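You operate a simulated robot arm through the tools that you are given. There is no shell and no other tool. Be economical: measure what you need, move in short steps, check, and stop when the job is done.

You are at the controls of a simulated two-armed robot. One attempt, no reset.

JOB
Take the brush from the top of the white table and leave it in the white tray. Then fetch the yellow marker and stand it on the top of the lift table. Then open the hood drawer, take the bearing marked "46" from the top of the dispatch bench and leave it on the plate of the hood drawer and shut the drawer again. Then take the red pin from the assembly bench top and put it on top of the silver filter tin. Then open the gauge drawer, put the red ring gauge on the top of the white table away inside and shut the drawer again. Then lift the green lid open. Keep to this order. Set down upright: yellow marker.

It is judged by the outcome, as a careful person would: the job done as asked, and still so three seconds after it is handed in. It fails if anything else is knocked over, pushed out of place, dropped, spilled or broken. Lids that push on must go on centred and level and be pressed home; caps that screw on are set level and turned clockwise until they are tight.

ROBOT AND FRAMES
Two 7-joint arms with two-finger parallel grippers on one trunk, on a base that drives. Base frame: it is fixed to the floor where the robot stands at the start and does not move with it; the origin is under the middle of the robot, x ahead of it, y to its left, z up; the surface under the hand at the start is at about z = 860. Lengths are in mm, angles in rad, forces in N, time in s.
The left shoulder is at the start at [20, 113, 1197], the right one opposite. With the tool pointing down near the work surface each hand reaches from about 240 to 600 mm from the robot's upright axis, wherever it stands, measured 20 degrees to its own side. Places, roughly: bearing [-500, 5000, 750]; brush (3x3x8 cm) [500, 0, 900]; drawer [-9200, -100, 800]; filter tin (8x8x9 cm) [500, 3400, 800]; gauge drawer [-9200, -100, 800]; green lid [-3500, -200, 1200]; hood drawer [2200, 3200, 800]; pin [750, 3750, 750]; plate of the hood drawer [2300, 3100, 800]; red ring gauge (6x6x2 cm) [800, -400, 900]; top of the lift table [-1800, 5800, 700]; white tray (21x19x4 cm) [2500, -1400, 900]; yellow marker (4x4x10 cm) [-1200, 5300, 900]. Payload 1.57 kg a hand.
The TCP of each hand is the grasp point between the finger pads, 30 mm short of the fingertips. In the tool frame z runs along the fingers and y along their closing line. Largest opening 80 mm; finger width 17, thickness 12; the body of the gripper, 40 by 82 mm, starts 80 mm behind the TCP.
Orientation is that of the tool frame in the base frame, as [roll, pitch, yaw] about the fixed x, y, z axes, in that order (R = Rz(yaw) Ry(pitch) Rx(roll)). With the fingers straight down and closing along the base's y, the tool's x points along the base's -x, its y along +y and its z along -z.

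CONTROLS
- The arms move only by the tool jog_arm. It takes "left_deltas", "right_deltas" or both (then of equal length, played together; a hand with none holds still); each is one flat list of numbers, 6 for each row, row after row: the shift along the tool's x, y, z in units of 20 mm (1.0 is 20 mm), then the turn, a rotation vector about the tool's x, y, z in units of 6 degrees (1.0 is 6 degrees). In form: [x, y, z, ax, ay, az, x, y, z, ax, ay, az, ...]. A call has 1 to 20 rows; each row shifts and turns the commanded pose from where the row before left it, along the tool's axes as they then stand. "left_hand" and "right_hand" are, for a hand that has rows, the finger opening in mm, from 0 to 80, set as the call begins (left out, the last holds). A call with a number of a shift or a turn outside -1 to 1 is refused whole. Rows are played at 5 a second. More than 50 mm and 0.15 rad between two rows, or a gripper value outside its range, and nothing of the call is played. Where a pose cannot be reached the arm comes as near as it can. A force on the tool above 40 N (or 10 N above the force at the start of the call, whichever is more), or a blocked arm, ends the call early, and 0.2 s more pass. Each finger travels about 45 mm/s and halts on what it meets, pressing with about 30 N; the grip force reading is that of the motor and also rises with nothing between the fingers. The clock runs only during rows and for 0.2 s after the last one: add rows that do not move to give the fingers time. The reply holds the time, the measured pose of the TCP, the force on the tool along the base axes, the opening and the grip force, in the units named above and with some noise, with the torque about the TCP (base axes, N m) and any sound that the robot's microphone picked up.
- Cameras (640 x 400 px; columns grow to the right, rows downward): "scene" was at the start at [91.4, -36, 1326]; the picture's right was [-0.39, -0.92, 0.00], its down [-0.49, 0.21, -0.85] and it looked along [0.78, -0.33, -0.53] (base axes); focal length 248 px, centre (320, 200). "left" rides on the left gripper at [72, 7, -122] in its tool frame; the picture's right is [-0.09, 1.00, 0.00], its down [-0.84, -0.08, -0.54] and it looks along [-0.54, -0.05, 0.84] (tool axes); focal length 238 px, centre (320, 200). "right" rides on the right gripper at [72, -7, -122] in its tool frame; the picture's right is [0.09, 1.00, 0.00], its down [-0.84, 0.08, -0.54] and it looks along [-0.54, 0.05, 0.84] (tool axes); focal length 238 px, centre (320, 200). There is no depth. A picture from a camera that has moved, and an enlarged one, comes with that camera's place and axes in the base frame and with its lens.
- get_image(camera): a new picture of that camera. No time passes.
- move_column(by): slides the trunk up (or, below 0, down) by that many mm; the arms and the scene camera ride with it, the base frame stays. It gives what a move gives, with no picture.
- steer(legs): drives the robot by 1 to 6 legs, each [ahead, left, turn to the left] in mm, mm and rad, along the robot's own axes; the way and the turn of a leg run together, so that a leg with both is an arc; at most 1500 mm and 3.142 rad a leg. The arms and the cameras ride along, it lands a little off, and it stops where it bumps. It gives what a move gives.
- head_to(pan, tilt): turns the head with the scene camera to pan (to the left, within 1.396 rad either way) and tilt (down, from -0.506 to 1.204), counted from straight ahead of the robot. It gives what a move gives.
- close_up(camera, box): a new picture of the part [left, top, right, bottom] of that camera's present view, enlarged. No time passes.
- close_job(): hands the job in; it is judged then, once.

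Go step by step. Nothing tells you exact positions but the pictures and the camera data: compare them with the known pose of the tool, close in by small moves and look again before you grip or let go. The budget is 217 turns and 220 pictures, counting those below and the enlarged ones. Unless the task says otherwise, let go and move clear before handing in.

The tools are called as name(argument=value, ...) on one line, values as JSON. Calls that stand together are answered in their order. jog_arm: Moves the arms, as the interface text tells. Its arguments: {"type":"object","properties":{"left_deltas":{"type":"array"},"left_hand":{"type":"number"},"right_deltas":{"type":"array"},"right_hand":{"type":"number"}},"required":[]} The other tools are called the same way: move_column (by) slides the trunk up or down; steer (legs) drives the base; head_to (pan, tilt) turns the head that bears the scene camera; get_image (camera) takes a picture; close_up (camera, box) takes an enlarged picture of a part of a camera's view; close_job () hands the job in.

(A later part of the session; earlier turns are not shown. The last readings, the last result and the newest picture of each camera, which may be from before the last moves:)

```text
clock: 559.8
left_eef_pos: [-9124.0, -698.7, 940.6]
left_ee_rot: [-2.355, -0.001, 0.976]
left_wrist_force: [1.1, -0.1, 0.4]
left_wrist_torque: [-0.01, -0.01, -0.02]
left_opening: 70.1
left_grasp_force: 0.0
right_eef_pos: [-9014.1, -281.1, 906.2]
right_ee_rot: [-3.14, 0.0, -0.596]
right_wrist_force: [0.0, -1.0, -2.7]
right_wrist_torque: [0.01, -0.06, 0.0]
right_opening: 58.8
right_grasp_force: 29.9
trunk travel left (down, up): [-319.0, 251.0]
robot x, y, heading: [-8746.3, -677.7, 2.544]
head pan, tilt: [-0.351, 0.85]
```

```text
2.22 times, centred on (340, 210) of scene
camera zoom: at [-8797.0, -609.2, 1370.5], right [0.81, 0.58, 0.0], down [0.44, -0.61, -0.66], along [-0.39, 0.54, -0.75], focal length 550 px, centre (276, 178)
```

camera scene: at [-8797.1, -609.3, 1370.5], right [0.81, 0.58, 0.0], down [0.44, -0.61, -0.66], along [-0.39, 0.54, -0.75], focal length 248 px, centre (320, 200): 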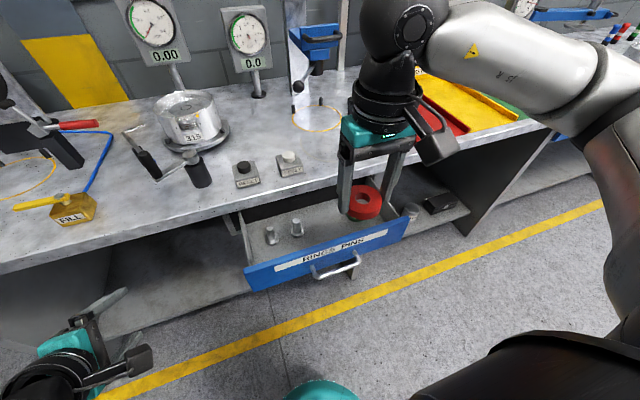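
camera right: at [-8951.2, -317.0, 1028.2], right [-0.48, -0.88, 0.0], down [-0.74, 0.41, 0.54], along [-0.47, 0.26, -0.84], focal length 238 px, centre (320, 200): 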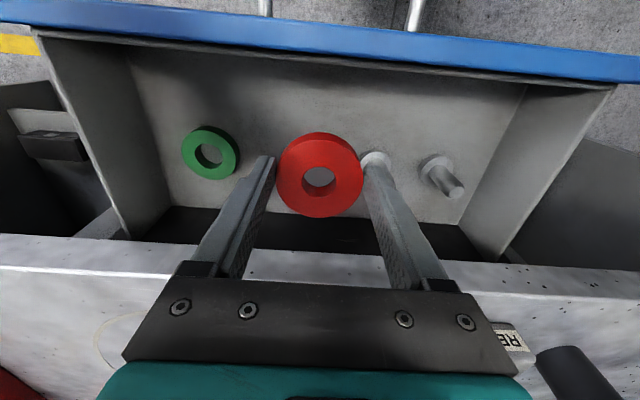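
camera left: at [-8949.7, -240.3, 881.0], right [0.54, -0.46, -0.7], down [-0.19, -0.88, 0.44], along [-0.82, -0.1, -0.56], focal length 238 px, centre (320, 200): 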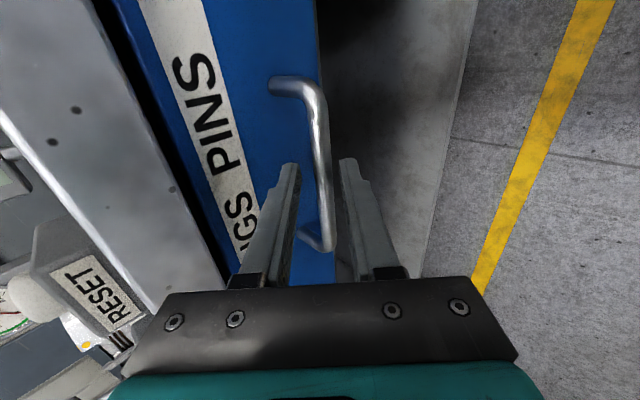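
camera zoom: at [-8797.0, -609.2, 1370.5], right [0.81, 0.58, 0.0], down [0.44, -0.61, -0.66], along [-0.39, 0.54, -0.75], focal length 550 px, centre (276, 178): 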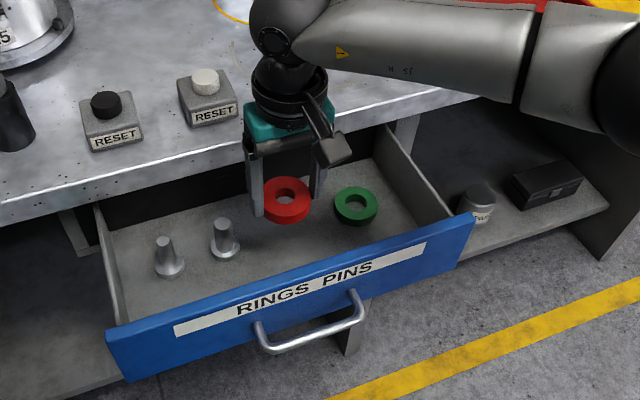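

The landing spot is clear of the green ring and pins. I'll shift 10 mm right and lower to contact.

jog_arm(right_deltas=[0.25, -0.5, 0, 0, 0, 0, 0, 0, 1, 0, 0, 0, 0, 0, 1, 0, 0, 0, 0, 0, 1, 0, 0, 0, 0, 0, 1, 0, 0, 0, 0, 0, 0.5, 0, 0, 0, 0, 0, 0.25, 0, 0, 0, 0, 0, 0.25, 0, 0, 0, 0, 0, 0.25, 0, 0, 0, 0, 0, 0.25, 0, 0, 0, 0, 0, 0.25, 0, 0, 0, 0, 0, 0.25, 0, 0, 0, 0, 0, 0.25, 0, 0, 0, 0, 0, 0.25, 0, 0, 0, 0, 0, 0.25, 0, 0, 0, 0, 0, 0.25, 0, 0, 0])

get_image(camera="right")

close_up(camera="scene", box=[220, 120, 460, 300])

```text
clock: 562.5
left_eef_pos: [-9123.8, -701.4, 940.4]
left_ee_rot: [-2.355, -0.003, 0.977]
left_wrist_force: [0.3, 0.3, -0.9]
left_wrist_torque: [-0.03, -0.02, -0.01]
left_opening: 69.9
left_grasp_force: 0.0
right_eef_pos: [-9011.3, -270.7, 791.0]
right_ee_rot: [3.139, 0.013, -0.595]
right_wrist_force: [0.0, 0.5, 11.8]
right_wrist_torque: [0.29, -0.36, 0.03]
right_opening: 58.8
right_grasp_force: 29.9
trunk travel left (down, up): [-319.0, 251.0]
robot x, y, heading: [-8744.8, -675.6, 2.546]
head pan, tilt: [-0.351, 0.85]
stopped in row 13 (right hand): the force on the tool passed its limit at 45 N (the readings are from after the stop); the commanded pose is now the measured one
```

```text
52 pictures are left
camera right: at [-8945.2, -308.0, 912.6], right [-0.48, -0.88, 0.0], down [-0.73, 0.4, 0.55], along [-0.48, 0.27, -0.83], focal length 238 px, centre (320, 200)
```

right: 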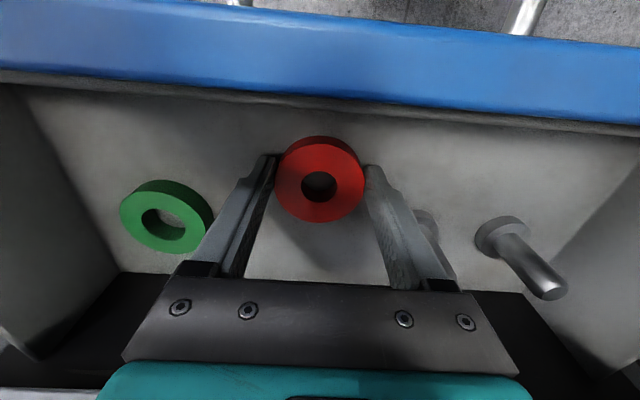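

```text
2.22 times, centred on (340, 210) of scene
camera zoom: at [-8797.2, -609.3, 1370.4], right [0.81, 0.58, 0.0], down [0.44, -0.61, -0.66], along [-0.39, 0.54, -0.75], focal length 550 px, centre (276, 178)
```

zoom: 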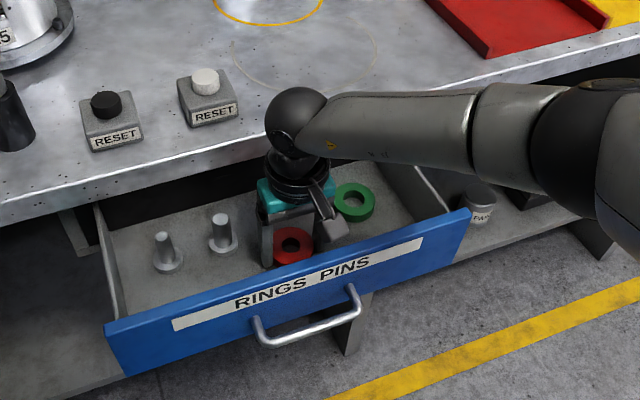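

The ring is on the drawer floor. Release and rise.

jog_arm(right_deltas=[0, 0, 0, 0, 0, 0, 0, 0, 0, 0, 0, 0, 0, 0, 0, 0, 0, 0], right_hand=74)

jog_arm(right_deltas=[0, 0, -0.5, 0, 0, 0, 0, 0, -1, 0, 0, 0, 0, 0, -1, 0, 0, 0, 0, 0, -1, 0, 0, 0, 0, 0, -1, 0, 0, 0, 0, 0, -1, 0, 0, 0, 0, 0, -1, 0, 0, 0, 0, 0, -1, 0, 0, 0, 0, 0, -1, 0, 0, 0, 0, 0, -1, 0, 0, 0, 0, 0, -1, 0, 0, 0])

get_image(camera="right")

```text
clock: 563.3
left_eef_pos: [-9124.9, -701.9, 941.3]
left_ee_rot: [-2.354, -0.003, 0.977]
left_wrist_force: [-0.9, -0.4, 0.0]
left_wrist_torque: [-0.04, -0.02, 0.01]
left_opening: 70.1
left_grasp_force: 0.1
right_eef_pos: [-9010.7, -274.6, 793.0]
right_ee_rot: [3.136, 0.009, -0.595]
right_wrist_force: [-6.9, -7.7, 18.6]
right_wrist_torque: [0.17, -0.26, 0.01]
right_opening: 64.3
right_grasp_force: 0.0
trunk travel left (down, up): [-319.0, 251.0]
robot x, y, heading: [-8741.4, -678.1, 2.545]
head pan, tilt: [-0.351, 0.85]
```

```text
clock: 565.7
left_eef_pos: [-9124.3, -700.6, 940.4]
left_ee_rot: [-2.355, -0.001, 0.977]
left_wrist_force: [0.3, -0.1, 0.3]
left_wrist_torque: [0.0, -0.03, -0.01]
left_opening: 69.8
left_grasp_force: 0.0
right_eef_pos: [-9005.9, -272.2, 999.5]
right_ee_rot: [3.14, 0.008, -0.598]
right_wrist_force: [-0.3, 0.0, 0.6]
right_wrist_torque: [-0.03, -0.05, 0.02]
right_opening: 74.0
right_grasp_force: 0.0
trunk travel left (down, up): [-319.0, 251.0]
robot x, y, heading: [-8745.1, -679.0, 2.544]
head pan, tilt: [-0.351, 0.85]
```

```text
50 pictures are left
camera right: at [-8940.5, -309.6, 1121.7], right [-0.48, -0.87, 0.0], down [-0.73, 0.41, 0.55], along [-0.48, 0.27, -0.84], focal length 238 px, centre (320, 200)
```

right: 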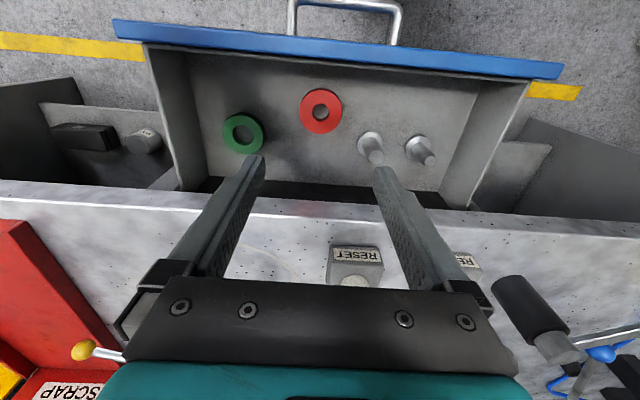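

The ring lies in the drawer. To shut it I'll use the left hand in its tilted pose on the bar again. First I'll retract the right hand, reposition the base and lower the trunk.

jog_arm(right_deltas=[0, 0, -1, 0, 0, 0, 0, 0, -1, 0, 0, 0, 1, 0, -1, 0, 0, 0, 1, 0, 0, 0, 0, 0, 1, 0, 0, 0, 0, 0, 1, 0, 0, 0, 0, 0, 1, 0, 0, 0, 0, 0, 1, 0, 0, 0, 0, 0, 1, 0, 0, 0, 0, 0])

steer(legs=[[-60, 0, 0], [0, -400, 0.01]])

move_column(by=-95)

head_to(pan=0.15, tilt=0.85)

get_image(camera="scene")

get_image(camera="left")

```text
clock: 567.7
left_eef_pos: [-9123.9, -700.2, 940.9]
left_ee_rot: [-2.352, -0.001, 0.976]
left_wrist_force: [0.0, 0.9, 0.7]
left_wrist_torque: [0.01, -0.04, 0.02]
left_opening: 70.0
left_grasp_force: 0.0
right_eef_pos: [-8891.0, -351.5, 1057.6]
right_ee_rot: [3.139, 0.007, -0.598]
right_wrist_force: [0.9, 0.8, 0.2]
right_wrist_torque: [0.03, 0.0, -0.01]
right_opening: 74.2
right_grasp_force: 0.1
trunk travel left (down, up): [-319.0, 251.0]
robot x, y, heading: [-8744.2, -679.8, 2.544]
head pan, tilt: [-0.351, 0.85]
```

```text
clock: 570.7
left_eef_pos: [-8857.5, -414.4, 940.9]
left_ee_rot: [-2.356, 0.0, 0.984]
left_wrist_force: [0.6, -0.1, -0.6]
left_wrist_torque: [-0.03, 0.01, -0.01]
left_opening: 70.0
left_grasp_force: 0.2
right_eef_pos: [-8625.6, -62.1, 1057.6]
right_ee_rot: [3.141, 0.009, -0.589]
right_wrist_force: [0.2, 0.8, 0.4]
right_wrist_torque: [-0.03, -0.01, 0.0]
right_opening: 73.9
right_grasp_force: 0.0
trunk travel left (down, up): [-319.0, 251.0]
robot x, y, heading: [-8472.0, -386.4, 2.554]
head pan, tilt: [-0.351, 0.85]
```

```text
clock: 572.0
left_eef_pos: [-8854.7, -413.9, 845.4]
left_ee_rot: [-2.353, -0.001, 0.982]
left_wrist_force: [0.7, -0.7, 0.3]
left_wrist_torque: [0.01, -0.01, 0.0]
left_opening: 69.8
left_grasp_force: 0.1
right_eef_pos: [-8624.4, -62.7, 963.7]
right_ee_rot: [3.139, 0.008, -0.59]
right_wrist_force: [0.5, 0.2, 0.7]
right_wrist_torque: [-0.01, 0.0, 0.01]
right_opening: 73.9
right_grasp_force: 0.0
trunk travel left (down, up): [-224.0, 346.0]
robot x, y, heading: [-8472.0, -388.5, 2.557]
head pan, tilt: [-0.351, 0.85]
```

```text
clock: 573.0
left_eef_pos: [-8856.6, -413.2, 846.1]
left_ee_rot: [-2.355, -0.001, 0.982]
left_wrist_force: [0.5, 0.4, -1.1]
left_wrist_torque: [-0.02, 0.01, -0.03]
left_opening: 70.0
left_grasp_force: 0.1
right_eef_pos: [-8624.9, -61.9, 962.3]
right_ee_rot: [3.14, 0.009, -0.59]
right_wrist_force: [-0.8, 0.0, 0.6]
right_wrist_torque: [0.01, 0.0, 0.02]
right_opening: 74.2
right_grasp_force: 0.0
trunk travel left (down, up): [-224.0, 346.0]
robot x, y, heading: [-8475.4, -390.9, 2.551]
head pan, tilt: [0.15, 0.85]
```

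```text
49 pictures are left
camera scene: at [-8554.4, -350.6, 1275.5], right [0.43, 0.9, 0.0], down [0.68, -0.32, -0.66], along [-0.6, 0.28, -0.75], focal length 248 px, centre (320, 200)
```

scene: 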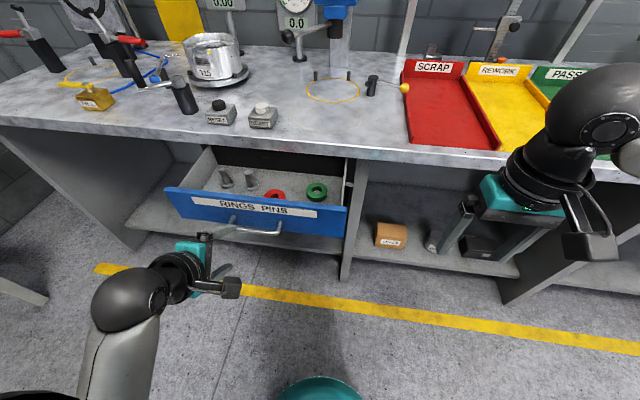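

```text
48 pictures are left
camera left: at [-8739.8, -405.5, 927.7], right [0.53, -0.47, -0.7], down [-0.19, -0.88, 0.44], along [-0.82, -0.1, -0.56], focal length 238 px, centre (320, 200)
```

left: 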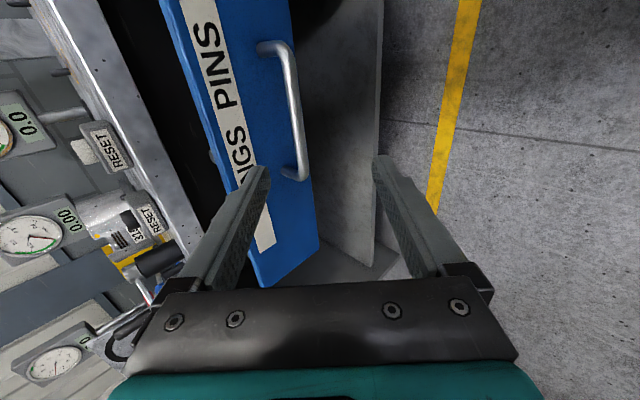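

jog_arm(left_deltas=[0.5, -0.46, 0, 0, 0, 0, 0.5, -0.46, 0, 0, 0, 0, 0, 0, 0, 0, 0, 0, 0, 0, 0.8, 0, 0, 0, 0, 0, 0.8, 0, 0, 0, 0, 0, 0.8, 0, 0, 0, 0, 0, 0.6, 0, 0, 0, 0, 0, 0, 0, 0, 0], left_hand=30)

get_image(camera="left")

```text
clock: 574.8
left_eef_pos: [-8893.9, -364.9, 813.3]
left_ee_rot: [-2.356, -0.002, 0.982]
left_wrist_force: [0.6, -0.7, -0.5]
left_wrist_torque: [-0.03, 0.01, 0.01]
left_opening: 29.9
left_grasp_force: 0.1
left hand out of reach, approached as far as the arm can: row 1
right_eef_pos: [-8625.4, -62.8, 962.0]
right_ee_rot: [3.139, 0.009, -0.59]
right_wrist_force: [-0.1, 0.1, 0.2]
right_wrist_torque: [-0.02, 0.0, 0.02]
right_opening: 74.0
right_grasp_force: 0.1
trunk travel left (down, up): [-224.0, 346.0]
robot x, y, heading: [-8473.0, -388.4, 2.55]
head pan, tilt: [0.15, 0.85]
```

```text
47 pictures are left
camera left: at [-8777.6, -357.3, 894.7], right [0.53, -0.47, -0.7], down [-0.19, -0.88, 0.44], along [-0.82, -0.1, -0.56], focal length 238 px, centre (320, 200)
```

left: 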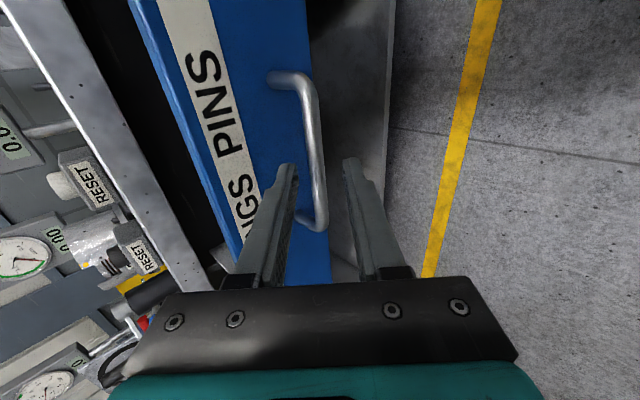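

jog_arm(left_deltas=[0, 0, 0.6, 0, 0, 0, 0, 0, 0.6, 0, 0, 0, 0, 0, 0, 0, 0, 0])

jog_arm(left_deltas=[0, 0, 0, 0, 0, 0, 0, 0, 0, 0, 0, 0, 0, 0, 0, 0, 0, 0, 0, 0, 0, 0, 0, 0], left_hand=0)

jog_arm(left_deltas=[0, -0.4, 0.4, 0, 0, 0, 0, -0.4, 0.4, 0, 0, 0, 0, -0.4, 0.4, 0, 0, 0, 0, -0.4, 0.4, 0, 0, 0, 0, -0.4, 0.4, 0, 0, 0, 0, -0.4, 0.4, 0, 0, 0, 0, -0.4, 0.4, 0, 0, 0, 0, -0.4, 0.4, 0, 0, 0, 0, -0.4, 0.4, 0, 0, 0, 0, -0.4, 0.4, 0, 0, 0, 0, -0.4, 0.4, 0, 0, 0, 0, -0.4, 0.4, 0, 0, 0, 0, -0.4, 0.4, 0, 0, 0, 0, -0.4, 0.4, 0, 0, 0, 0, -0.4, 0.4, 0, 0, 0, 0, -0.4, 0.4, 0, 0, 0, 0, -0.3, 0.3, 0, 0, 0, 0, -0.3, 0.3, 0, 0, 0, 0, -0.3, 0.3, 0, 0, 0, 0, -0.3, 0.3, 0, 0, 0])

get_image(camera="scene")

```text
clock: 575.5
left_eef_pos: [-8907.4, -357.6, 795.8]
left_ee_rot: [-2.355, -0.002, 0.984]
left_wrist_force: [-0.4, 0.2, 0.0]
left_wrist_torque: [0.03, 0.03, -0.02]
left_opening: 30.1
left_grasp_force: 0.1
right_eef_pos: [-8625.6, -62.2, 962.3]
right_ee_rot: [3.139, 0.008, -0.589]
right_wrist_force: [1.6, 0.0, -0.8]
right_wrist_torque: [0.01, 0.01, -0.03]
right_opening: 74.2
right_grasp_force: 0.1
trunk travel left (down, up): [-224.0, 346.0]
robot x, y, heading: [-8476.9, -389.8, 2.552]
head pan, tilt: [0.15, 0.85]
```

```text
clock: 576.5
left_eef_pos: [-8907.8, -356.4, 796.9]
left_ee_rot: [-2.349, 0.001, 0.984]
left_wrist_force: [-1.3, -0.6, 14.4]
left_wrist_torque: [0.07, 0.23, -0.23]
left_opening: 11.7
left_grasp_force: 28.8
right_eef_pos: [-8623.7, -64.1, 963.3]
right_ee_rot: [3.14, 0.008, -0.59]
right_wrist_force: [-0.8, -0.3, -0.9]
right_wrist_torque: [0.0, -0.01, 0.02]
right_opening: 73.9
right_grasp_force: 0.1
trunk travel left (down, up): [-224.0, 346.0]
robot x, y, heading: [-8476.1, -390.2, 2.552]
head pan, tilt: [0.15, 0.85]
```

```text
clock: 580.6
left_eef_pos: [-9073.7, -245.9, 788.3]
left_ee_rot: [-2.379, -0.002, 0.98]
left_wrist_force: [18.9, -8.9, 12.3]
left_wrist_torque: [-0.43, 0.18, 0.2]
left_opening: 11.6
left_grasp_force: 29.0
right_eef_pos: [-8622.9, -64.2, 962.9]
right_ee_rot: [3.14, 0.009, -0.587]
right_wrist_force: [-0.4, -0.9, 0.4]
right_wrist_torque: [-0.01, -0.03, 0.01]
right_opening: 73.7
right_grasp_force: 0.0
trunk travel left (down, up): [-224.0, 346.0]
robot x, y, heading: [-8470.6, -386.9, 2.554]
head pan, tilt: [0.15, 0.85]
stopped in row 20 (left hand): the force on the tool passed its limit at 68 N (the readings are from after the stop); the commanded pose is now the measured one
```

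```text
46 pictures are left
camera scene: at [-8550.5, -352.3, 1275.8], right [0.43, 0.91, 0.0], down [0.68, -0.32, -0.66], along [-0.6, 0.28, -0.75], focal length 248 px, centre (320, 200)
```

scene: 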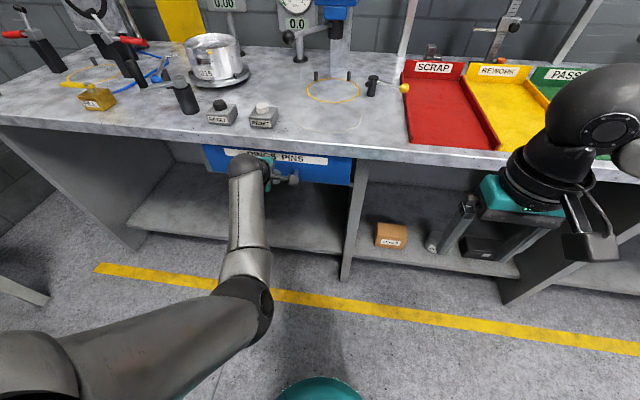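

The drawer is shut: it met a firm stop past the original grip position. I'll release, back out along the tool axis, and check.

jog_arm(left_deltas=[0, 0, 0, 0, 0, 0, 0, 0, 0, 0, 0, 0, 0, 0, 0, 0, 0, 0], left_hand=32)

jog_arm(left_deltas=[0, 0, -0.6, 0, 0, 0, 0, 0, -0.8, 0, 0, 0, 0, 0, -0.8, 0, 0, 0, 0, 0, -0.8, 0, 0, 0, 0, 0, -0.8, 0, 0, 0, 0, 0, -0.8, 0, 0, 0, 0, 0, -0.8, 0, 0, 0, 0, 0, -0.8, 0, 0, 0])

get_image(camera="left")

close_up(camera="scene", box=[160, 100, 380, 240])

```text
clock: 581.4
left_eef_pos: [-9074.8, -244.0, 788.4]
left_ee_rot: [-2.381, -0.003, 0.979]
left_wrist_force: [-0.5, -0.5, 0.4]
left_wrist_torque: [0.02, 0.0, -0.04]
left_opening: 32.2
left_grasp_force: 0.1
right_eef_pos: [-8625.3, -62.6, 962.6]
right_ee_rot: [3.14, 0.008, -0.59]
right_wrist_force: [1.1, 0.3, 0.8]
right_wrist_torque: [0.01, -0.03, -0.03]
right_opening: 74.0
right_grasp_force: 0.0
trunk travel left (down, up): [-224.0, 346.0]
robot x, y, heading: [-8475.9, -389.8, 2.551]
head pan, tilt: [0.15, 0.85]
```

```text
clock: 583.3
left_eef_pos: [-9043.5, -345.8, 900.5]
left_ee_rot: [-2.348, 0.132, 1.038]
left_wrist_force: [0.5, -0.2, -0.7]
left_wrist_torque: [0.03, 0.01, 0.01]
left_opening: 31.8
left_grasp_force: 0.0
right_eef_pos: [-8625.1, -63.0, 962.0]
right_ee_rot: [3.138, 0.007, -0.589]
right_wrist_force: [1.1, -0.6, -0.4]
right_wrist_torque: [-0.04, -0.02, -0.06]
right_opening: 73.8
right_grasp_force: 0.1
trunk travel left (down, up): [-224.0, 346.0]
robot x, y, heading: [-8471.5, -387.3, 2.554]
head pan, tilt: [0.15, 0.85]
stopped in row 8 (left hand): the arm was blocked; the commanded pose is now the measured one
```

```text
45 pictures are left
camera left: at [-8922.4, -321.1, 971.1], right [0.51, -0.51, -0.69], down [-0.1, -0.84, 0.54], along [-0.85, -0.2, -0.48], focal length 238 px, centre (320, 200)
```

left: 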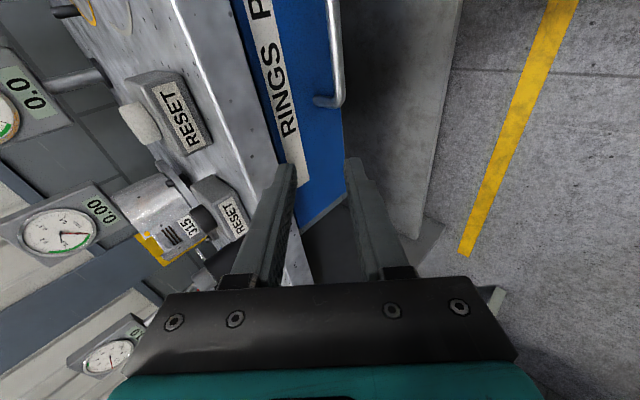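

```text
2.86 times, centred on (270, 170) of scene
camera zoom: at [-8553.9, -351.0, 1275.5], right [0.43, 0.91, 0.0], down [0.68, -0.32, -0.66], along [-0.6, 0.28, -0.75], focal length 707 px, centre (463, 286)
```

zoom: 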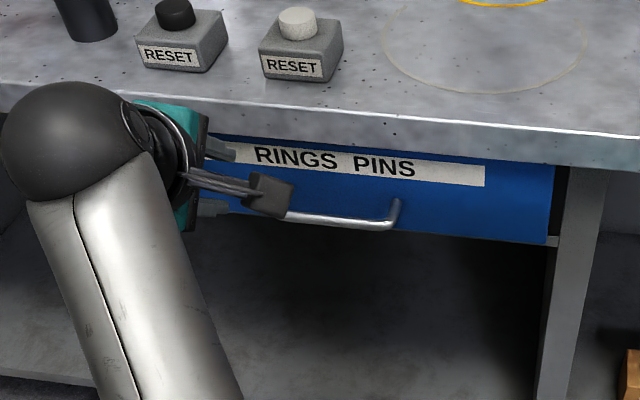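

The drawer is shut. I'll back away, raise the trunk, and turn to look toward the green lid near (-3500, -200, 1200).

steer(legs=[[-350, 0, 0]])

move_column(by=120)

steer(legs=[[0, 0, -2.55]])

head_to(pan=0.0, tilt=0.2)

get_image(camera="scene")

```text
clock: 585.5
left_eef_pos: [-8755.8, -536.0, 901.2]
left_ee_rot: [-2.348, 0.129, 1.038]
left_wrist_force: [1.0, -0.1, 0.2]
left_wrist_torque: [0.01, 0.02, -0.06]
left_opening: 31.8
left_grasp_force: 0.0
right_eef_pos: [-8336.6, -255.4, 962.5]
right_ee_rot: [3.141, 0.008, -0.593]
right_wrist_force: [0.5, -0.1, 0.2]
right_wrist_torque: [0.02, 0.03, 0.02]
right_opening: 73.9
right_grasp_force: 0.1
trunk travel left (down, up): [-224.0, 346.0]
robot x, y, heading: [-8184.7, -585.7, 2.547]
head pan, tilt: [0.15, 0.85]
```

```text
clock: 587.0
left_eef_pos: [-8755.5, -536.9, 1019.6]
left_ee_rot: [-2.346, 0.13, 1.039]
left_wrist_force: [-0.3, -0.4, -0.1]
left_wrist_torque: [0.03, 0.01, 0.02]
left_opening: 31.8
left_grasp_force: 0.2
right_eef_pos: [-8337.6, -254.8, 1081.9]
right_ee_rot: [3.139, 0.007, -0.591]
right_wrist_force: [1.0, 0.0, 0.0]
right_wrist_torque: [-0.01, 0.02, 0.0]
right_opening: 74.1
right_grasp_force: 0.1
trunk travel left (down, up): [-344.0, 226.0]
robot x, y, heading: [-8185.6, -582.8, 2.558]
head pan, tilt: [0.15, 0.85]
```

```text
clock: 593.5
left_eef_pos: [-7689.2, -298.9, 1019.1]
left_ee_rot: [-2.348, 0.13, -1.507]
left_wrist_force: [0.8, 0.0, 0.8]
left_wrist_torque: [-0.05, -0.02, 0.0]
left_opening: 32.0
left_grasp_force: 0.0
right_eef_pos: [-7878.1, -765.1, 1080.9]
right_ee_rot: [-3.142, 0.008, -3.137]
right_wrist_force: [-0.4, -0.1, 0.5]
right_wrist_torque: [-0.01, -0.04, 0.01]
right_opening: 74.0
right_grasp_force: 0.2
trunk travel left (down, up): [-344.0, 226.0]
robot x, y, heading: [-8185.9, -583.9, -0.001]
head pan, tilt: [0.15, 0.85]
```

```text
clock: 594.5
left_eef_pos: [-7688.7, -297.4, 1020.4]
left_ee_rot: [-2.347, 0.13, -1.507]
left_wrist_force: [-0.4, 0.7, -0.6]
left_wrist_torque: [-0.03, -0.02, -0.05]
left_opening: 32.2
left_grasp_force: 0.1
right_eef_pos: [-7878.6, -765.8, 1081.1]
right_ee_rot: [3.139, 0.007, -3.136]
right_wrist_force: [0.1, 0.2, -0.4]
right_wrist_torque: [-0.02, -0.02, -0.01]
right_opening: 74.0
right_grasp_force: 0.0
trunk travel left (down, up): [-344.0, 226.0]
robot x, y, heading: [-8178.8, -582.9, 0.007]
head pan, tilt: [0.0, 0.201]
```

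```text
43 pictures are left
camera scene: at [-8083.8, -581.7, 1453.1], right [0.01, -1.0, 0.0], down [-0.2, 0.0, -0.98], along [0.98, 0.01, -0.2], focal length 248 px, centre (320, 200)
```

scene: 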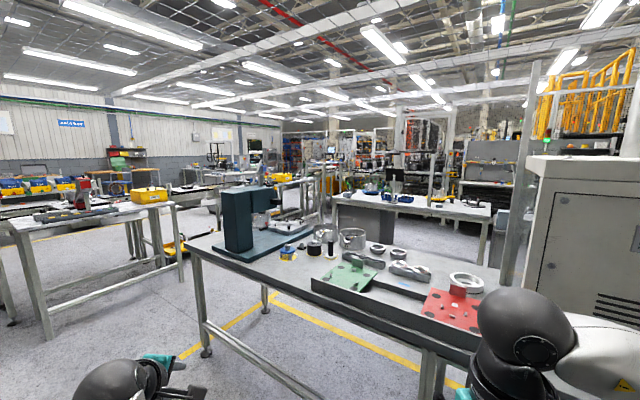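

close_up(camera="scene", box=[230, 110, 430, 235])

```text
3.20 times, centred on (330, 172) of scene
camera zoom: at [-8083.8, -581.7, 1453.1], right [0.01, -1.0, 0.0], down [-0.2, 0.0, -0.98], along [0.98, 0.01, -0.2], focal length 792 px, centre (288, 288)
```

zoom: 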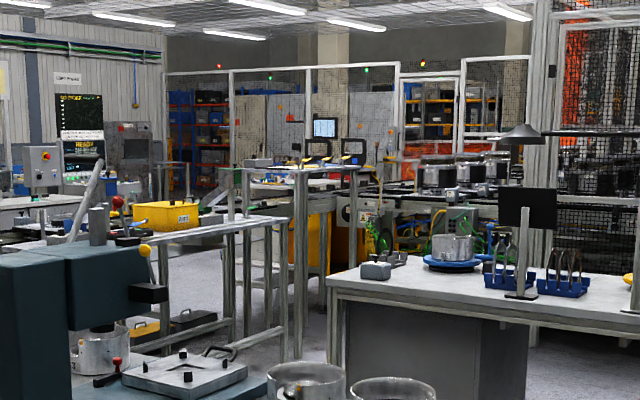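

The lid seems to be on a tall stand near (-3340, -250, 1208) on the conveyor line. I'll go back out along the lane and approach by the aisle between the conveyor and the console.

steer(legs=[[-120, 533, 0], [500, 815, 0], [500, 815, 0], [500, 815, 0], [500, 815, 0], [800, -260, 0]])

steer(legs=[[700, -350, 0], [1000, -700, 0]])

head_to(pan=-1.0, tilt=0.25)

get_image(camera="scene")

```text
clock: 620.0
left_eef_pos: [-5056.9, 3273.0, 1019.4]
left_ee_rot: [-2.348, 0.13, -1.483]
left_wrist_force: [0.0, 0.1, 0.6]
left_wrist_torque: [-0.01, -0.01, 0.01]
left_opening: 32.0
left_grasp_force: 0.0
right_eef_pos: [-5234.5, 2800.7, 1082.0]
right_ee_rot: [3.14, 0.006, -3.114]
right_wrist_force: [-0.1, 0.2, 0.2]
right_wrist_torque: [0.01, 0.04, 0.01]
right_opening: 74.0
right_grasp_force: 0.1
trunk travel left (down, up): [-344.0, 226.0]
robot x, y, heading: [-5545.9, 2980.6, 0.032]
head pan, tilt: [0.0, 0.201]
```

```text
clock: 629.9
left_eef_pos: [-3341.9, 2248.9, 1019.5]
left_ee_rot: [-2.348, 0.131, -1.507]
left_wrist_force: [-0.6, 0.4, 0.1]
left_wrist_torque: [-0.02, 0.0, 0.06]
left_opening: 32.1
left_grasp_force: 0.0
right_eef_pos: [-3531.8, 1781.1, 1082.5]
right_ee_rot: [3.141, 0.008, -3.137]
right_wrist_force: [-1.4, -0.6, -0.3]
right_wrist_torque: [0.02, -0.03, -0.01]
right_opening: 74.0
right_grasp_force: 0.1
trunk travel left (down, up): [-344.0, 226.0]
robot x, y, heading: [-3835.5, 1965.1, 0.007]
head pan, tilt: [0.0, 0.201]
```

```text
clock: 631.2
left_eef_pos: [-3342.8, 2248.9, 1020.6]
left_ee_rot: [-2.347, 0.131, -1.506]
left_wrist_force: [-0.1, 0.4, 0.1]
left_wrist_torque: [0.0, 0.0, 0.04]
left_opening: 32.4
left_grasp_force: 0.1
right_eef_pos: [-3531.3, 1781.0, 1082.2]
right_ee_rot: [3.141, 0.007, -3.136]
right_wrist_force: [0.1, -0.1, -1.0]
right_wrist_torque: [0.0, -0.02, -0.06]
right_opening: 74.1
right_grasp_force: 0.1
trunk travel left (down, up): [-344.0, 226.0]
robot x, y, heading: [-3840.9, 1965.5, 0.008]
head pan, tilt: [-1.0, 0.25]
```

```text
41 pictures are left
camera scene: at [-3779.6, 1886.5, 1448.6], right [-0.84, -0.54, 0.0], down [-0.13, 0.21, -0.97], along [0.53, -0.81, -0.25], focal length 248 px, centre (320, 200)
```

scene: 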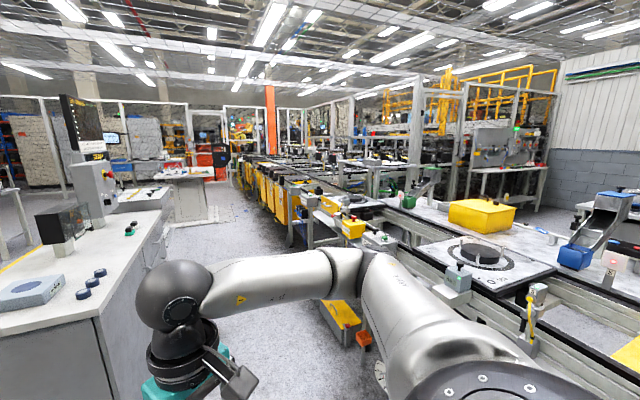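

close_up(camera="scene", box=[330, 110, 530, 260])

```text
2.67 times, centred on (430, 185) of scene
camera zoom: at [-3779.6, 1886.5, 1448.6], right [-0.84, -0.54, 0.0], down [-0.13, 0.21, -0.97], along [0.53, -0.81, -0.25], focal length 660 px, centre (27, 240)
```

zoom: 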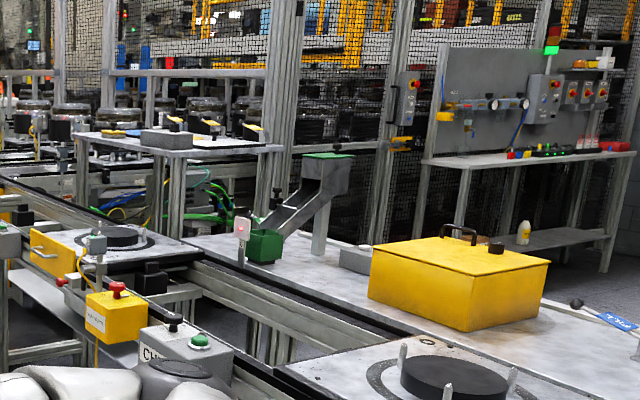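

The green lid tops a hopper chute at about (-3465, -237, 1200), on the far side of the conveyor. I'll drive round the line's end into the corridor behind it.

steer(legs=[[-867, 514, 0], [-867, 514, 0], [-807, 229, 0], [0, 0, -0.585], [0, -1400, 0], [0, -500, 0]])

head_to(pan=0.0, tilt=0.3)

get_image(camera="scene")

```text
clock: 655.9
left_eef_pos: [-6853.8, 1618.5, 1019.5]
left_ee_rot: [-2.347, 0.131, -2.089]
left_wrist_force: [-0.5, 0.7, 0.2]
left_wrist_torque: [0.03, 0.01, 0.01]
left_opening: 31.9
left_grasp_force: 0.0
right_eef_pos: [-7270.0, 1333.7, 1082.3]
right_ee_rot: [3.141, 0.007, 2.56]
right_wrist_force: [0.6, -0.4, 0.5]
right_wrist_torque: [0.03, 0.02, 0.03]
right_opening: 74.0
right_grasp_force: 0.1
trunk travel left (down, up): [-344.0, 226.0]
robot x, y, heading: [-7426.2, 1661.1, -0.58]
head pan, tilt: [-1.0, 0.25]
```

```text
clock: 657.2
left_eef_pos: [-6854.5, 1618.4, 1020.9]
left_ee_rot: [-2.347, 0.13, -2.091]
left_wrist_force: [-1.0, 0.2, 0.1]
left_wrist_torque: [-0.02, -0.01, 0.01]
left_opening: 32.2
left_grasp_force: 0.1
right_eef_pos: [-7270.2, 1334.8, 1081.7]
right_ee_rot: [3.141, 0.006, 2.564]
right_wrist_force: [-0.7, -0.1, 0.2]
right_wrist_torque: [-0.03, 0.02, 0.0]
right_opening: 74.1
right_grasp_force: 0.1
trunk travel left (down, up): [-344.0, 226.0]
robot x, y, heading: [-7430.1, 1655.5, -0.579]
head pan, tilt: [0.0, 0.3]
```

```text
39 pictures are left
camera scene: at [-7339.4, 1600.0, 1443.9], right [-0.55, -0.84, 0.0], down [-0.25, 0.16, -0.96], along [0.8, -0.52, -0.3], focal length 248 px, centre (320, 200)
```

scene: 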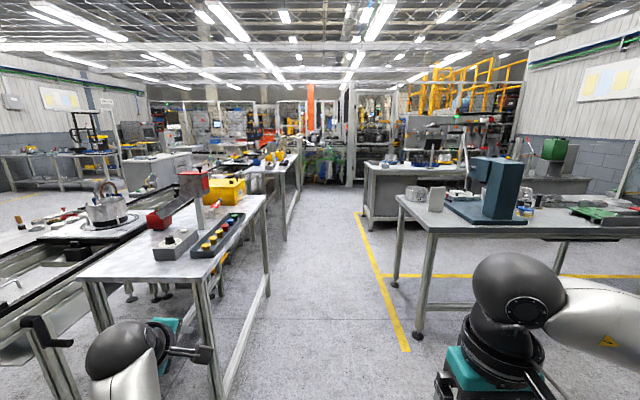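

The corridor is clear. Driving on toward the chute.

steer(legs=[[1500, -70, 0], [1300, 0, 0], [700, 0, 0]])

head_to(pan=0.5, tilt=0.3)

get_image(camera="scene")

```text
refused: leg 1 is longer than a leg can be; nothing moved
```

```text
clock: 658.1
left_eef_pos: [-6854.4, 1619.7, 1019.8]
left_ee_rot: [-2.348, 0.132, -2.092]
left_wrist_force: [-0.5, -0.6, -1.0]
left_wrist_torque: [0.0, 0.0, 0.01]
left_opening: 32.1
left_grasp_force: 0.1
right_eef_pos: [-7270.4, 1334.6, 1083.3]
right_ee_rot: [3.141, 0.008, 2.562]
right_wrist_force: [-0.7, 0.8, -0.3]
right_wrist_torque: [-0.02, -0.02, -0.01]
right_opening: 74.0
right_grasp_force: 0.0
trunk travel left (down, up): [-344.0, 226.0]
robot x, y, heading: [-7422.3, 1659.9, -0.578]
head pan, tilt: [0.499, 0.3]
```

```text
38 pictures are left
camera scene: at [-7324.4, 1643.6, 1443.9], right [-0.08, -1.0, 0.0], down [-0.29, 0.02, -0.96], along [0.95, -0.08, -0.3], focal length 248 px, centre (320, 200)
```

scene: 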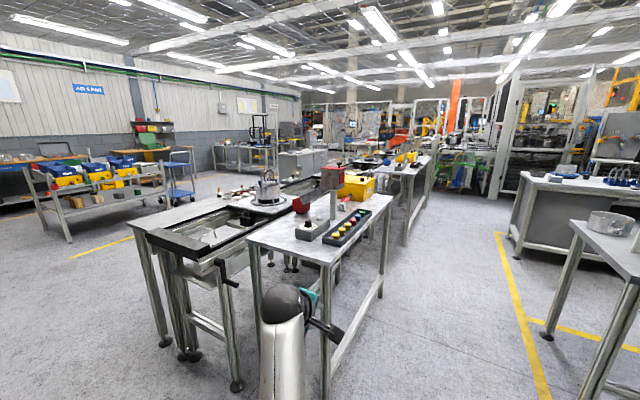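

steer(legs=[[1400, -70, 0], [1300, 0, 0], [700, 0, 0]])

get_image(camera="scene")

```text
clock: 674.7
left_eef_pos: [-4029.6, -312.1, 1020.3]
left_ee_rot: [-2.348, 0.13, -2.096]
left_wrist_force: [-0.7, -0.1, 0.3]
left_wrist_torque: [0.0, -0.03, -0.03]
left_opening: 32.0
left_grasp_force: 0.0
right_eef_pos: [-4446.5, -596.5, 1082.1]
right_ee_rot: [3.139, 0.008, 2.56]
right_wrist_force: [-0.7, 0.2, -0.4]
right_wrist_torque: [0.01, -0.01, 0.0]
right_opening: 73.9
right_grasp_force: 0.0
trunk travel left (down, up): [-344.0, 226.0]
robot x, y, heading: [-4600.5, -273.2, -0.587]
head pan, tilt: [0.499, 0.3]
```

```text
37 pictures are left
camera scene: at [-4499.8, -286.4, 1443.9], right [-0.08, -1.0, 0.0], down [-0.29, 0.03, -0.96], along [0.95, -0.08, -0.3], focal length 248 px, centre (320, 200)
```

scene: 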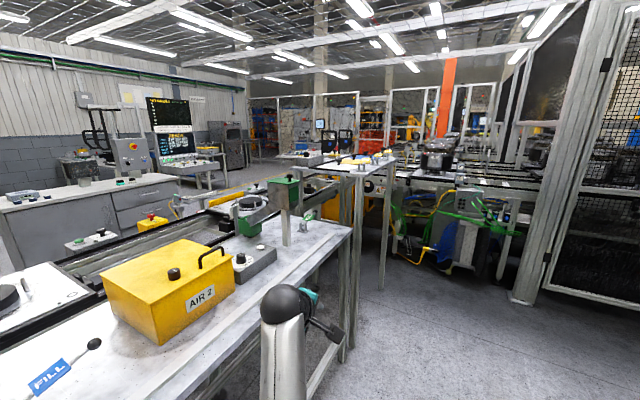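

close_up(camera="scene", box=[200, 150, 360, 270])

```text
3.33 times, centred on (280, 210) of scene
camera zoom: at [-4499.8, -286.4, 1443.9], right [-0.08, -1.0, 0.0], down [-0.29, 0.03, -0.96], along [0.95, -0.08, -0.3], focal length 825 px, centre (453, 167)
```

zoom: 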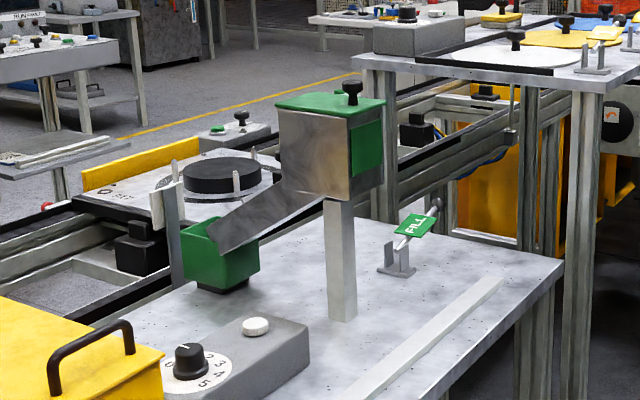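

The hopper's green lid has a black knob near its corridor-side edge, so the hinge is on the far side. I'll raise the trunk, turn to face it from here, and slide over to it.

move_column(by=200)

steer(legs=[[0, 0, 1.572], [0, -800, 0]])

jog_arm(right_deltas=[-1, 0, 0, 0, 0, 0, -1, 0, 0, 0, 0, 0, -1, 0, 0, 0, 0, 0, -1, 0, 0, 0, 0, 0, -1, 0, 0, 0, 0, 0, -1, 0, 0, 0, 0, 0, -1, 0, 0, 0, 0, 0, -1, 0, 0, 0, 0, 0], right_hand=50)

head_to(pan=-0.2, tilt=0.45)

get_image(camera="scene")

```text
clock: 676.9
left_eef_pos: [-4029.1, -312.2, 1220.7]
left_ee_rot: [-2.348, 0.132, -2.094]
left_wrist_force: [1.5, 0.7, 0.5]
left_wrist_torque: [0.0, 0.03, -0.03]
left_opening: 32.1
left_grasp_force: 0.1
right_eef_pos: [-4446.0, -595.9, 1283.3]
right_ee_rot: [3.141, 0.007, 2.559]
right_wrist_force: [0.6, -0.7, -0.9]
right_wrist_torque: [-0.03, 0.03, 0.01]
right_opening: 74.0
right_grasp_force: 0.1
trunk travel left (down, up): [-544.0, 26.0]
robot x, y, heading: [-4600.1, -269.8, -0.581]
head pan, tilt: [0.499, 0.3]
```

```text
clock: 685.1
left_eef_pos: [-3898.1, -109.2, 1220.0]
left_ee_rot: [-2.347, 0.13, -0.484]
left_wrist_force: [-0.1, 0.4, -0.3]
left_wrist_torque: [0.0, -0.02, -0.02]
left_opening: 32.1
left_grasp_force: 0.0
right_eef_pos: [-3597.4, -513.6, 1283.2]
right_ee_rot: [3.14, 0.008, -2.114]
right_wrist_force: [-0.4, -0.9, 0.0]
right_wrist_torque: [0.04, 0.02, 0.01]
right_opening: 74.1
right_grasp_force: 0.1
trunk travel left (down, up): [-544.0, 26.0]
robot x, y, heading: [-3915.3, -680.0, 1.027]
head pan, tilt: [0.499, 0.3]
```

```text
clock: 686.9
left_eef_pos: [-3898.6, -108.2, 1220.0]
left_ee_rot: [-2.347, 0.131, -0.483]
left_wrist_force: [0.3, -0.3, -0.4]
left_wrist_torque: [0.03, 0.0, 0.02]
left_opening: 32.1
left_grasp_force: 0.0
right_eef_pos: [-3515.2, -376.6, 1282.0]
right_ee_rot: [3.139, 0.009, -2.114]
right_wrist_force: [0.3, -0.7, -0.2]
right_wrist_torque: [-0.01, 0.0, 0.02]
right_opening: 49.9
right_grasp_force: 0.2
trunk travel left (down, up): [-544.0, 26.0]
robot x, y, heading: [-3912.8, -682.3, 1.029]
head pan, tilt: [0.499, 0.3]
```

```text
clock: 688.0
left_eef_pos: [-3899.3, -109.3, 1219.5]
left_ee_rot: [-2.348, 0.131, -0.482]
left_wrist_force: [0.3, -0.1, 0.7]
left_wrist_torque: [-0.01, 0.02, -0.01]
left_opening: 31.8
left_grasp_force: 0.1
right_eef_pos: [-3515.5, -377.6, 1283.8]
right_ee_rot: [3.139, 0.006, -2.113]
right_wrist_force: [0.5, -0.1, 0.5]
right_wrist_torque: [0.0, 0.02, 0.0]
right_opening: 50.1
right_grasp_force: 0.1
trunk travel left (down, up): [-544.0, 26.0]
robot x, y, heading: [-3918.8, -684.6, 1.028]
head pan, tilt: [-0.201, 0.45]
```

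```text
35 pictures are left
camera scene: at [-3849.4, -605.8, 1630.0], right [0.74, -0.68, 0.0], down [-0.29, -0.32, -0.9], along [0.61, 0.66, -0.44], focal length 248 px, centre (320, 200)
```

scene: 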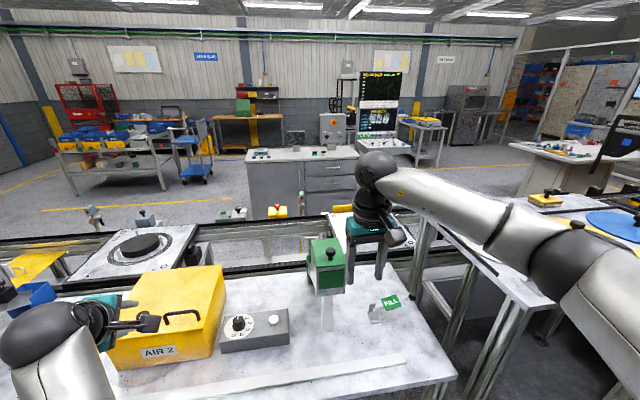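

close_up(camera="scene", box=[280, 210, 420, 340])

get_image(camera="right")

```text
3.08 times, centred on (350, 275) of scene
camera zoom: at [-3849.4, -605.8, 1630.0], right [0.74, -0.68, 0.0], down [-0.29, -0.32, -0.9], along [0.61, 0.66, -0.44], focal length 762 px, centre (228, -31)
```

zoom: 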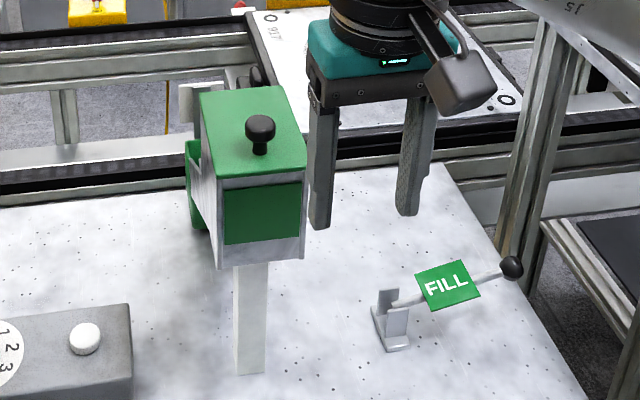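

```text
33 pictures are left
camera right: at [-3546.5, -445.0, 1404.8], right [-0.9, 0.44, 0.0], down [0.36, 0.75, 0.55], along [0.24, 0.49, -0.84], focal length 238 px, centre (320, 200)
```

right: 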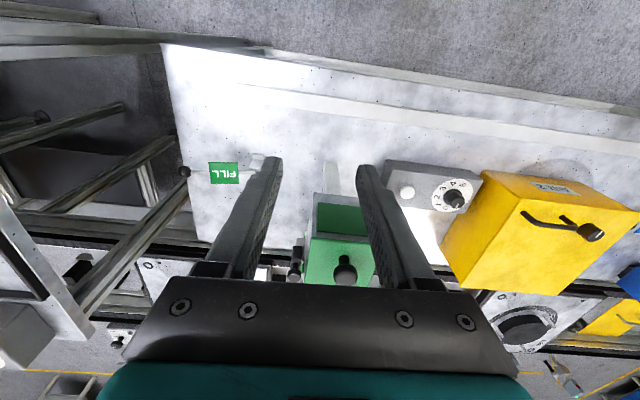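

The knob head is at (-3481, -248, 1228), 90 mm from the far (hinge) edge. I'll tilt the right hand to nearly horizontal so it can grip the knob from this side and follow the lid round.

jog_arm(right_deltas=[0, 0, 0, 0, -1, 0, 0, 0, 0, 0, -1, 0, 0, 0, 0, 0, -1, 0, 0, 0, 0, 0, -1, 0, 0, 0, 0, 0, -1, 0, 0, 0, 0, 0, -1, 0, 0, 0, 0, 0, -1, 0, 0, 0, 0, 0, -1, 0, 0, 0, 0, 0, -1, 0, 0, 0, 0, 0, -1, 0, 0, 0, 0, 0, -1, 0, 0, 0, 0, 0, -1, 0, 0, 0, 0, 0, -1, 0, 0, 0, 0, 0, 0, 0])

steer(legs=[[0, 0, -0.05]])

get_image(camera="right")

```text
clock: 691.0
left_eef_pos: [-3898.5, -108.7, 1219.5]
left_ee_rot: [-2.348, 0.13, -0.484]
left_wrist_force: [0.6, 0.6, 0.4]
left_wrist_torque: [-0.02, -0.04, -0.02]
left_opening: 32.1
left_grasp_force: 0.1
right_eef_pos: [-3515.7, -373.9, 1292.9]
right_ee_rot: [3.119, 1.003, -2.11]
right_wrist_force: [0.3, 0.4, -0.3]
right_wrist_torque: [0.01, -0.01, 0.0]
right_opening: 49.9
right_grasp_force: 0.1
right hand out of reach, approached as far as the arm can: row 10, 11, 12, 13
trunk travel left (down, up): [-544.0, 26.0]
robot x, y, heading: [-3916.9, -675.7, 1.026]
head pan, tilt: [-0.201, 0.45]
```

```text
clock: 691.8
left_eef_pos: [-3870.8, -109.7, 1220.7]
left_ee_rot: [-2.348, 0.132, -0.532]
left_wrist_force: [-0.7, -0.2, -0.6]
left_wrist_torque: [-0.01, -0.04, 0.03]
left_opening: 31.9
left_grasp_force: 0.1
right_eef_pos: [-3500.0, -393.6, 1293.4]
right_ee_rot: [3.119, 1.003, -2.158]
right_wrist_force: [-0.2, -0.9, 0.0]
right_wrist_torque: [0.01, -0.01, 0.01]
right_opening: 50.2
right_grasp_force: 0.0
trunk travel left (down, up): [-544.0, 26.0]
robot x, y, heading: [-3913.3, -679.4, 0.975]
head pan, tilt: [-0.201, 0.45]
```

```text
32 pictures are left
camera right: at [-3570.0, -518.1, 1298.2], right [-0.87, 0.5, -0.07], down [-0.06, 0.03, 1.0], along [0.5, 0.87, 0.0], focal length 238 px, centre (320, 200)
```

right: 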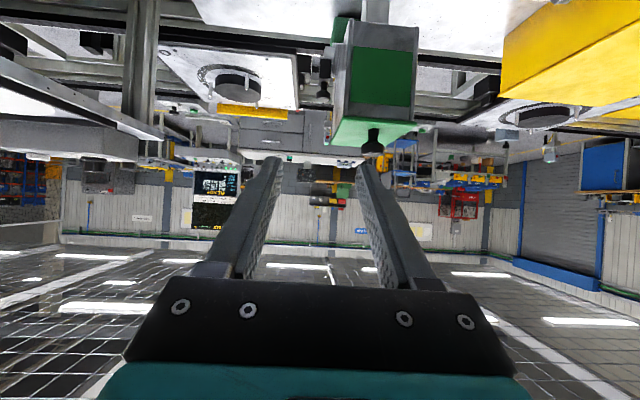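

The hand reached about 57° of tilt, which is enough. I'll lower it to knob height and line up with the base, leaving a gap.

jog_arm(right_deltas=[0.56, 0, 0.35, 0, 0, 0, 0.56, 0, 0.35, 0, 0, 0, 0.56, 0, 0.35, 0, 0, 0, 0.55, 0, 0.37, 0, 0, 0, 0, 0, 0, 0, 0, 0])

steer(legs=[[50, 66, 0]])

head_to(pan=-0.25, tilt=0.7)

get_image(camera="right")

get_image(camera="scene")

```text
clock: 693.0
left_eef_pos: [-3871.7, -110.3, 1220.9]
left_ee_rot: [-2.347, 0.13, -0.532]
left_wrist_force: [0.5, 0.0, -0.1]
left_wrist_torque: [-0.04, 0.01, -0.02]
left_opening: 32.1
left_grasp_force: 0.1
right_eef_pos: [-3500.0, -394.1, 1286.8]
right_ee_rot: [3.119, 0.999, -2.159]
right_wrist_force: [-0.1, 0.0, 1.0]
right_wrist_torque: [0.0, -0.02, 0.02]
right_opening: 49.9
right_grasp_force: 0.1
right hand out of reach, approached as far as the arm can: row 1, 2, 3, 4
trunk travel left (down, up): [-544.0, 26.0]
robot x, y, heading: [-3916.5, -681.4, 0.981]
head pan, tilt: [-0.201, 0.45]
```

```text
clock: 694.1
left_eef_pos: [-3896.1, -31.8, 1219.9]
left_ee_rot: [-2.348, 0.132, -0.532]
left_wrist_force: [0.0, 0.5, -0.4]
left_wrist_torque: [0.03, 0.01, 0.0]
left_opening: 32.1
left_grasp_force: 0.1
right_eef_pos: [-3525.7, -316.3, 1287.0]
right_ee_rot: [3.12, 0.999, -2.158]
right_wrist_force: [0.4, 0.4, -1.1]
right_wrist_torque: [-0.02, 0.0, -0.02]
right_opening: 50.0
right_grasp_force: 0.0
trunk travel left (down, up): [-544.0, 26.0]
robot x, y, heading: [-3940.9, -602.3, 0.981]
head pan, tilt: [-0.201, 0.45]
```

```text
clock: 694.8
left_eef_pos: [-3896.5, -33.2, 1220.3]
left_ee_rot: [-2.348, 0.132, -0.532]
left_wrist_force: [0.0, -0.9, -0.1]
left_wrist_torque: [0.0, 0.0, -0.01]
left_opening: 31.9
left_grasp_force: 0.1
right_eef_pos: [-3525.4, -316.9, 1286.3]
right_ee_rot: [3.116, 0.998, -2.161]
right_wrist_force: [-0.3, 0.3, 0.4]
right_wrist_torque: [0.03, -0.01, -0.01]
right_opening: 49.7
right_grasp_force: 0.0
trunk travel left (down, up): [-544.0, 26.0]
robot x, y, heading: [-3937.5, -602.3, 0.981]
head pan, tilt: [-0.25, 0.7]
```

```text
31 pictures are left
camera right: at [-3595.2, -441.3, 1292.9], right [-0.87, 0.5, -0.06], down [-0.06, 0.03, 1.0], along [0.5, 0.87, 0.0], focal length 238 px, centre (320, 200)
```

right: 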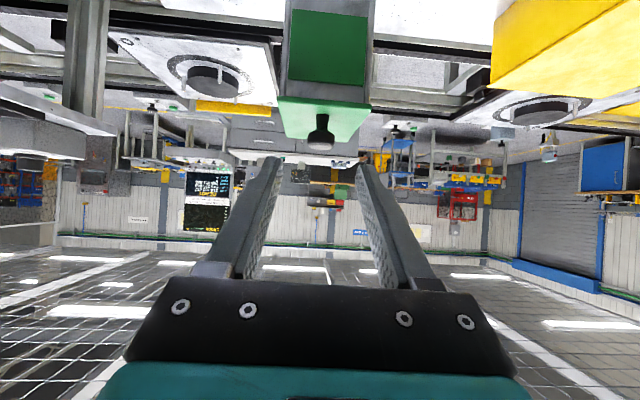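

```text
30 pictures are left
camera scene: at [-3873.7, -539.7, 1607.8], right [0.67, -0.75, 0.0], down [-0.48, -0.43, -0.77], along [0.57, 0.51, -0.64], focal length 248 px, centre (320, 200)
```

scene: 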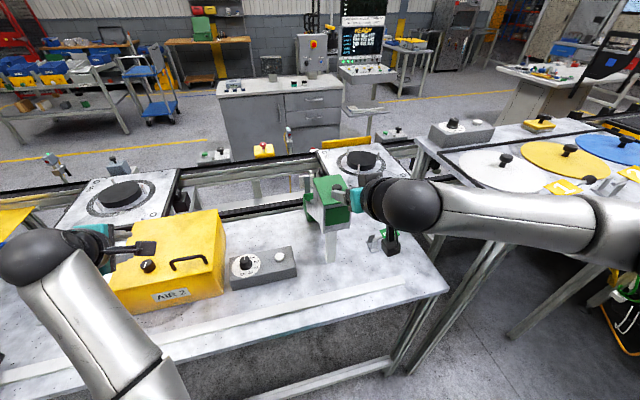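

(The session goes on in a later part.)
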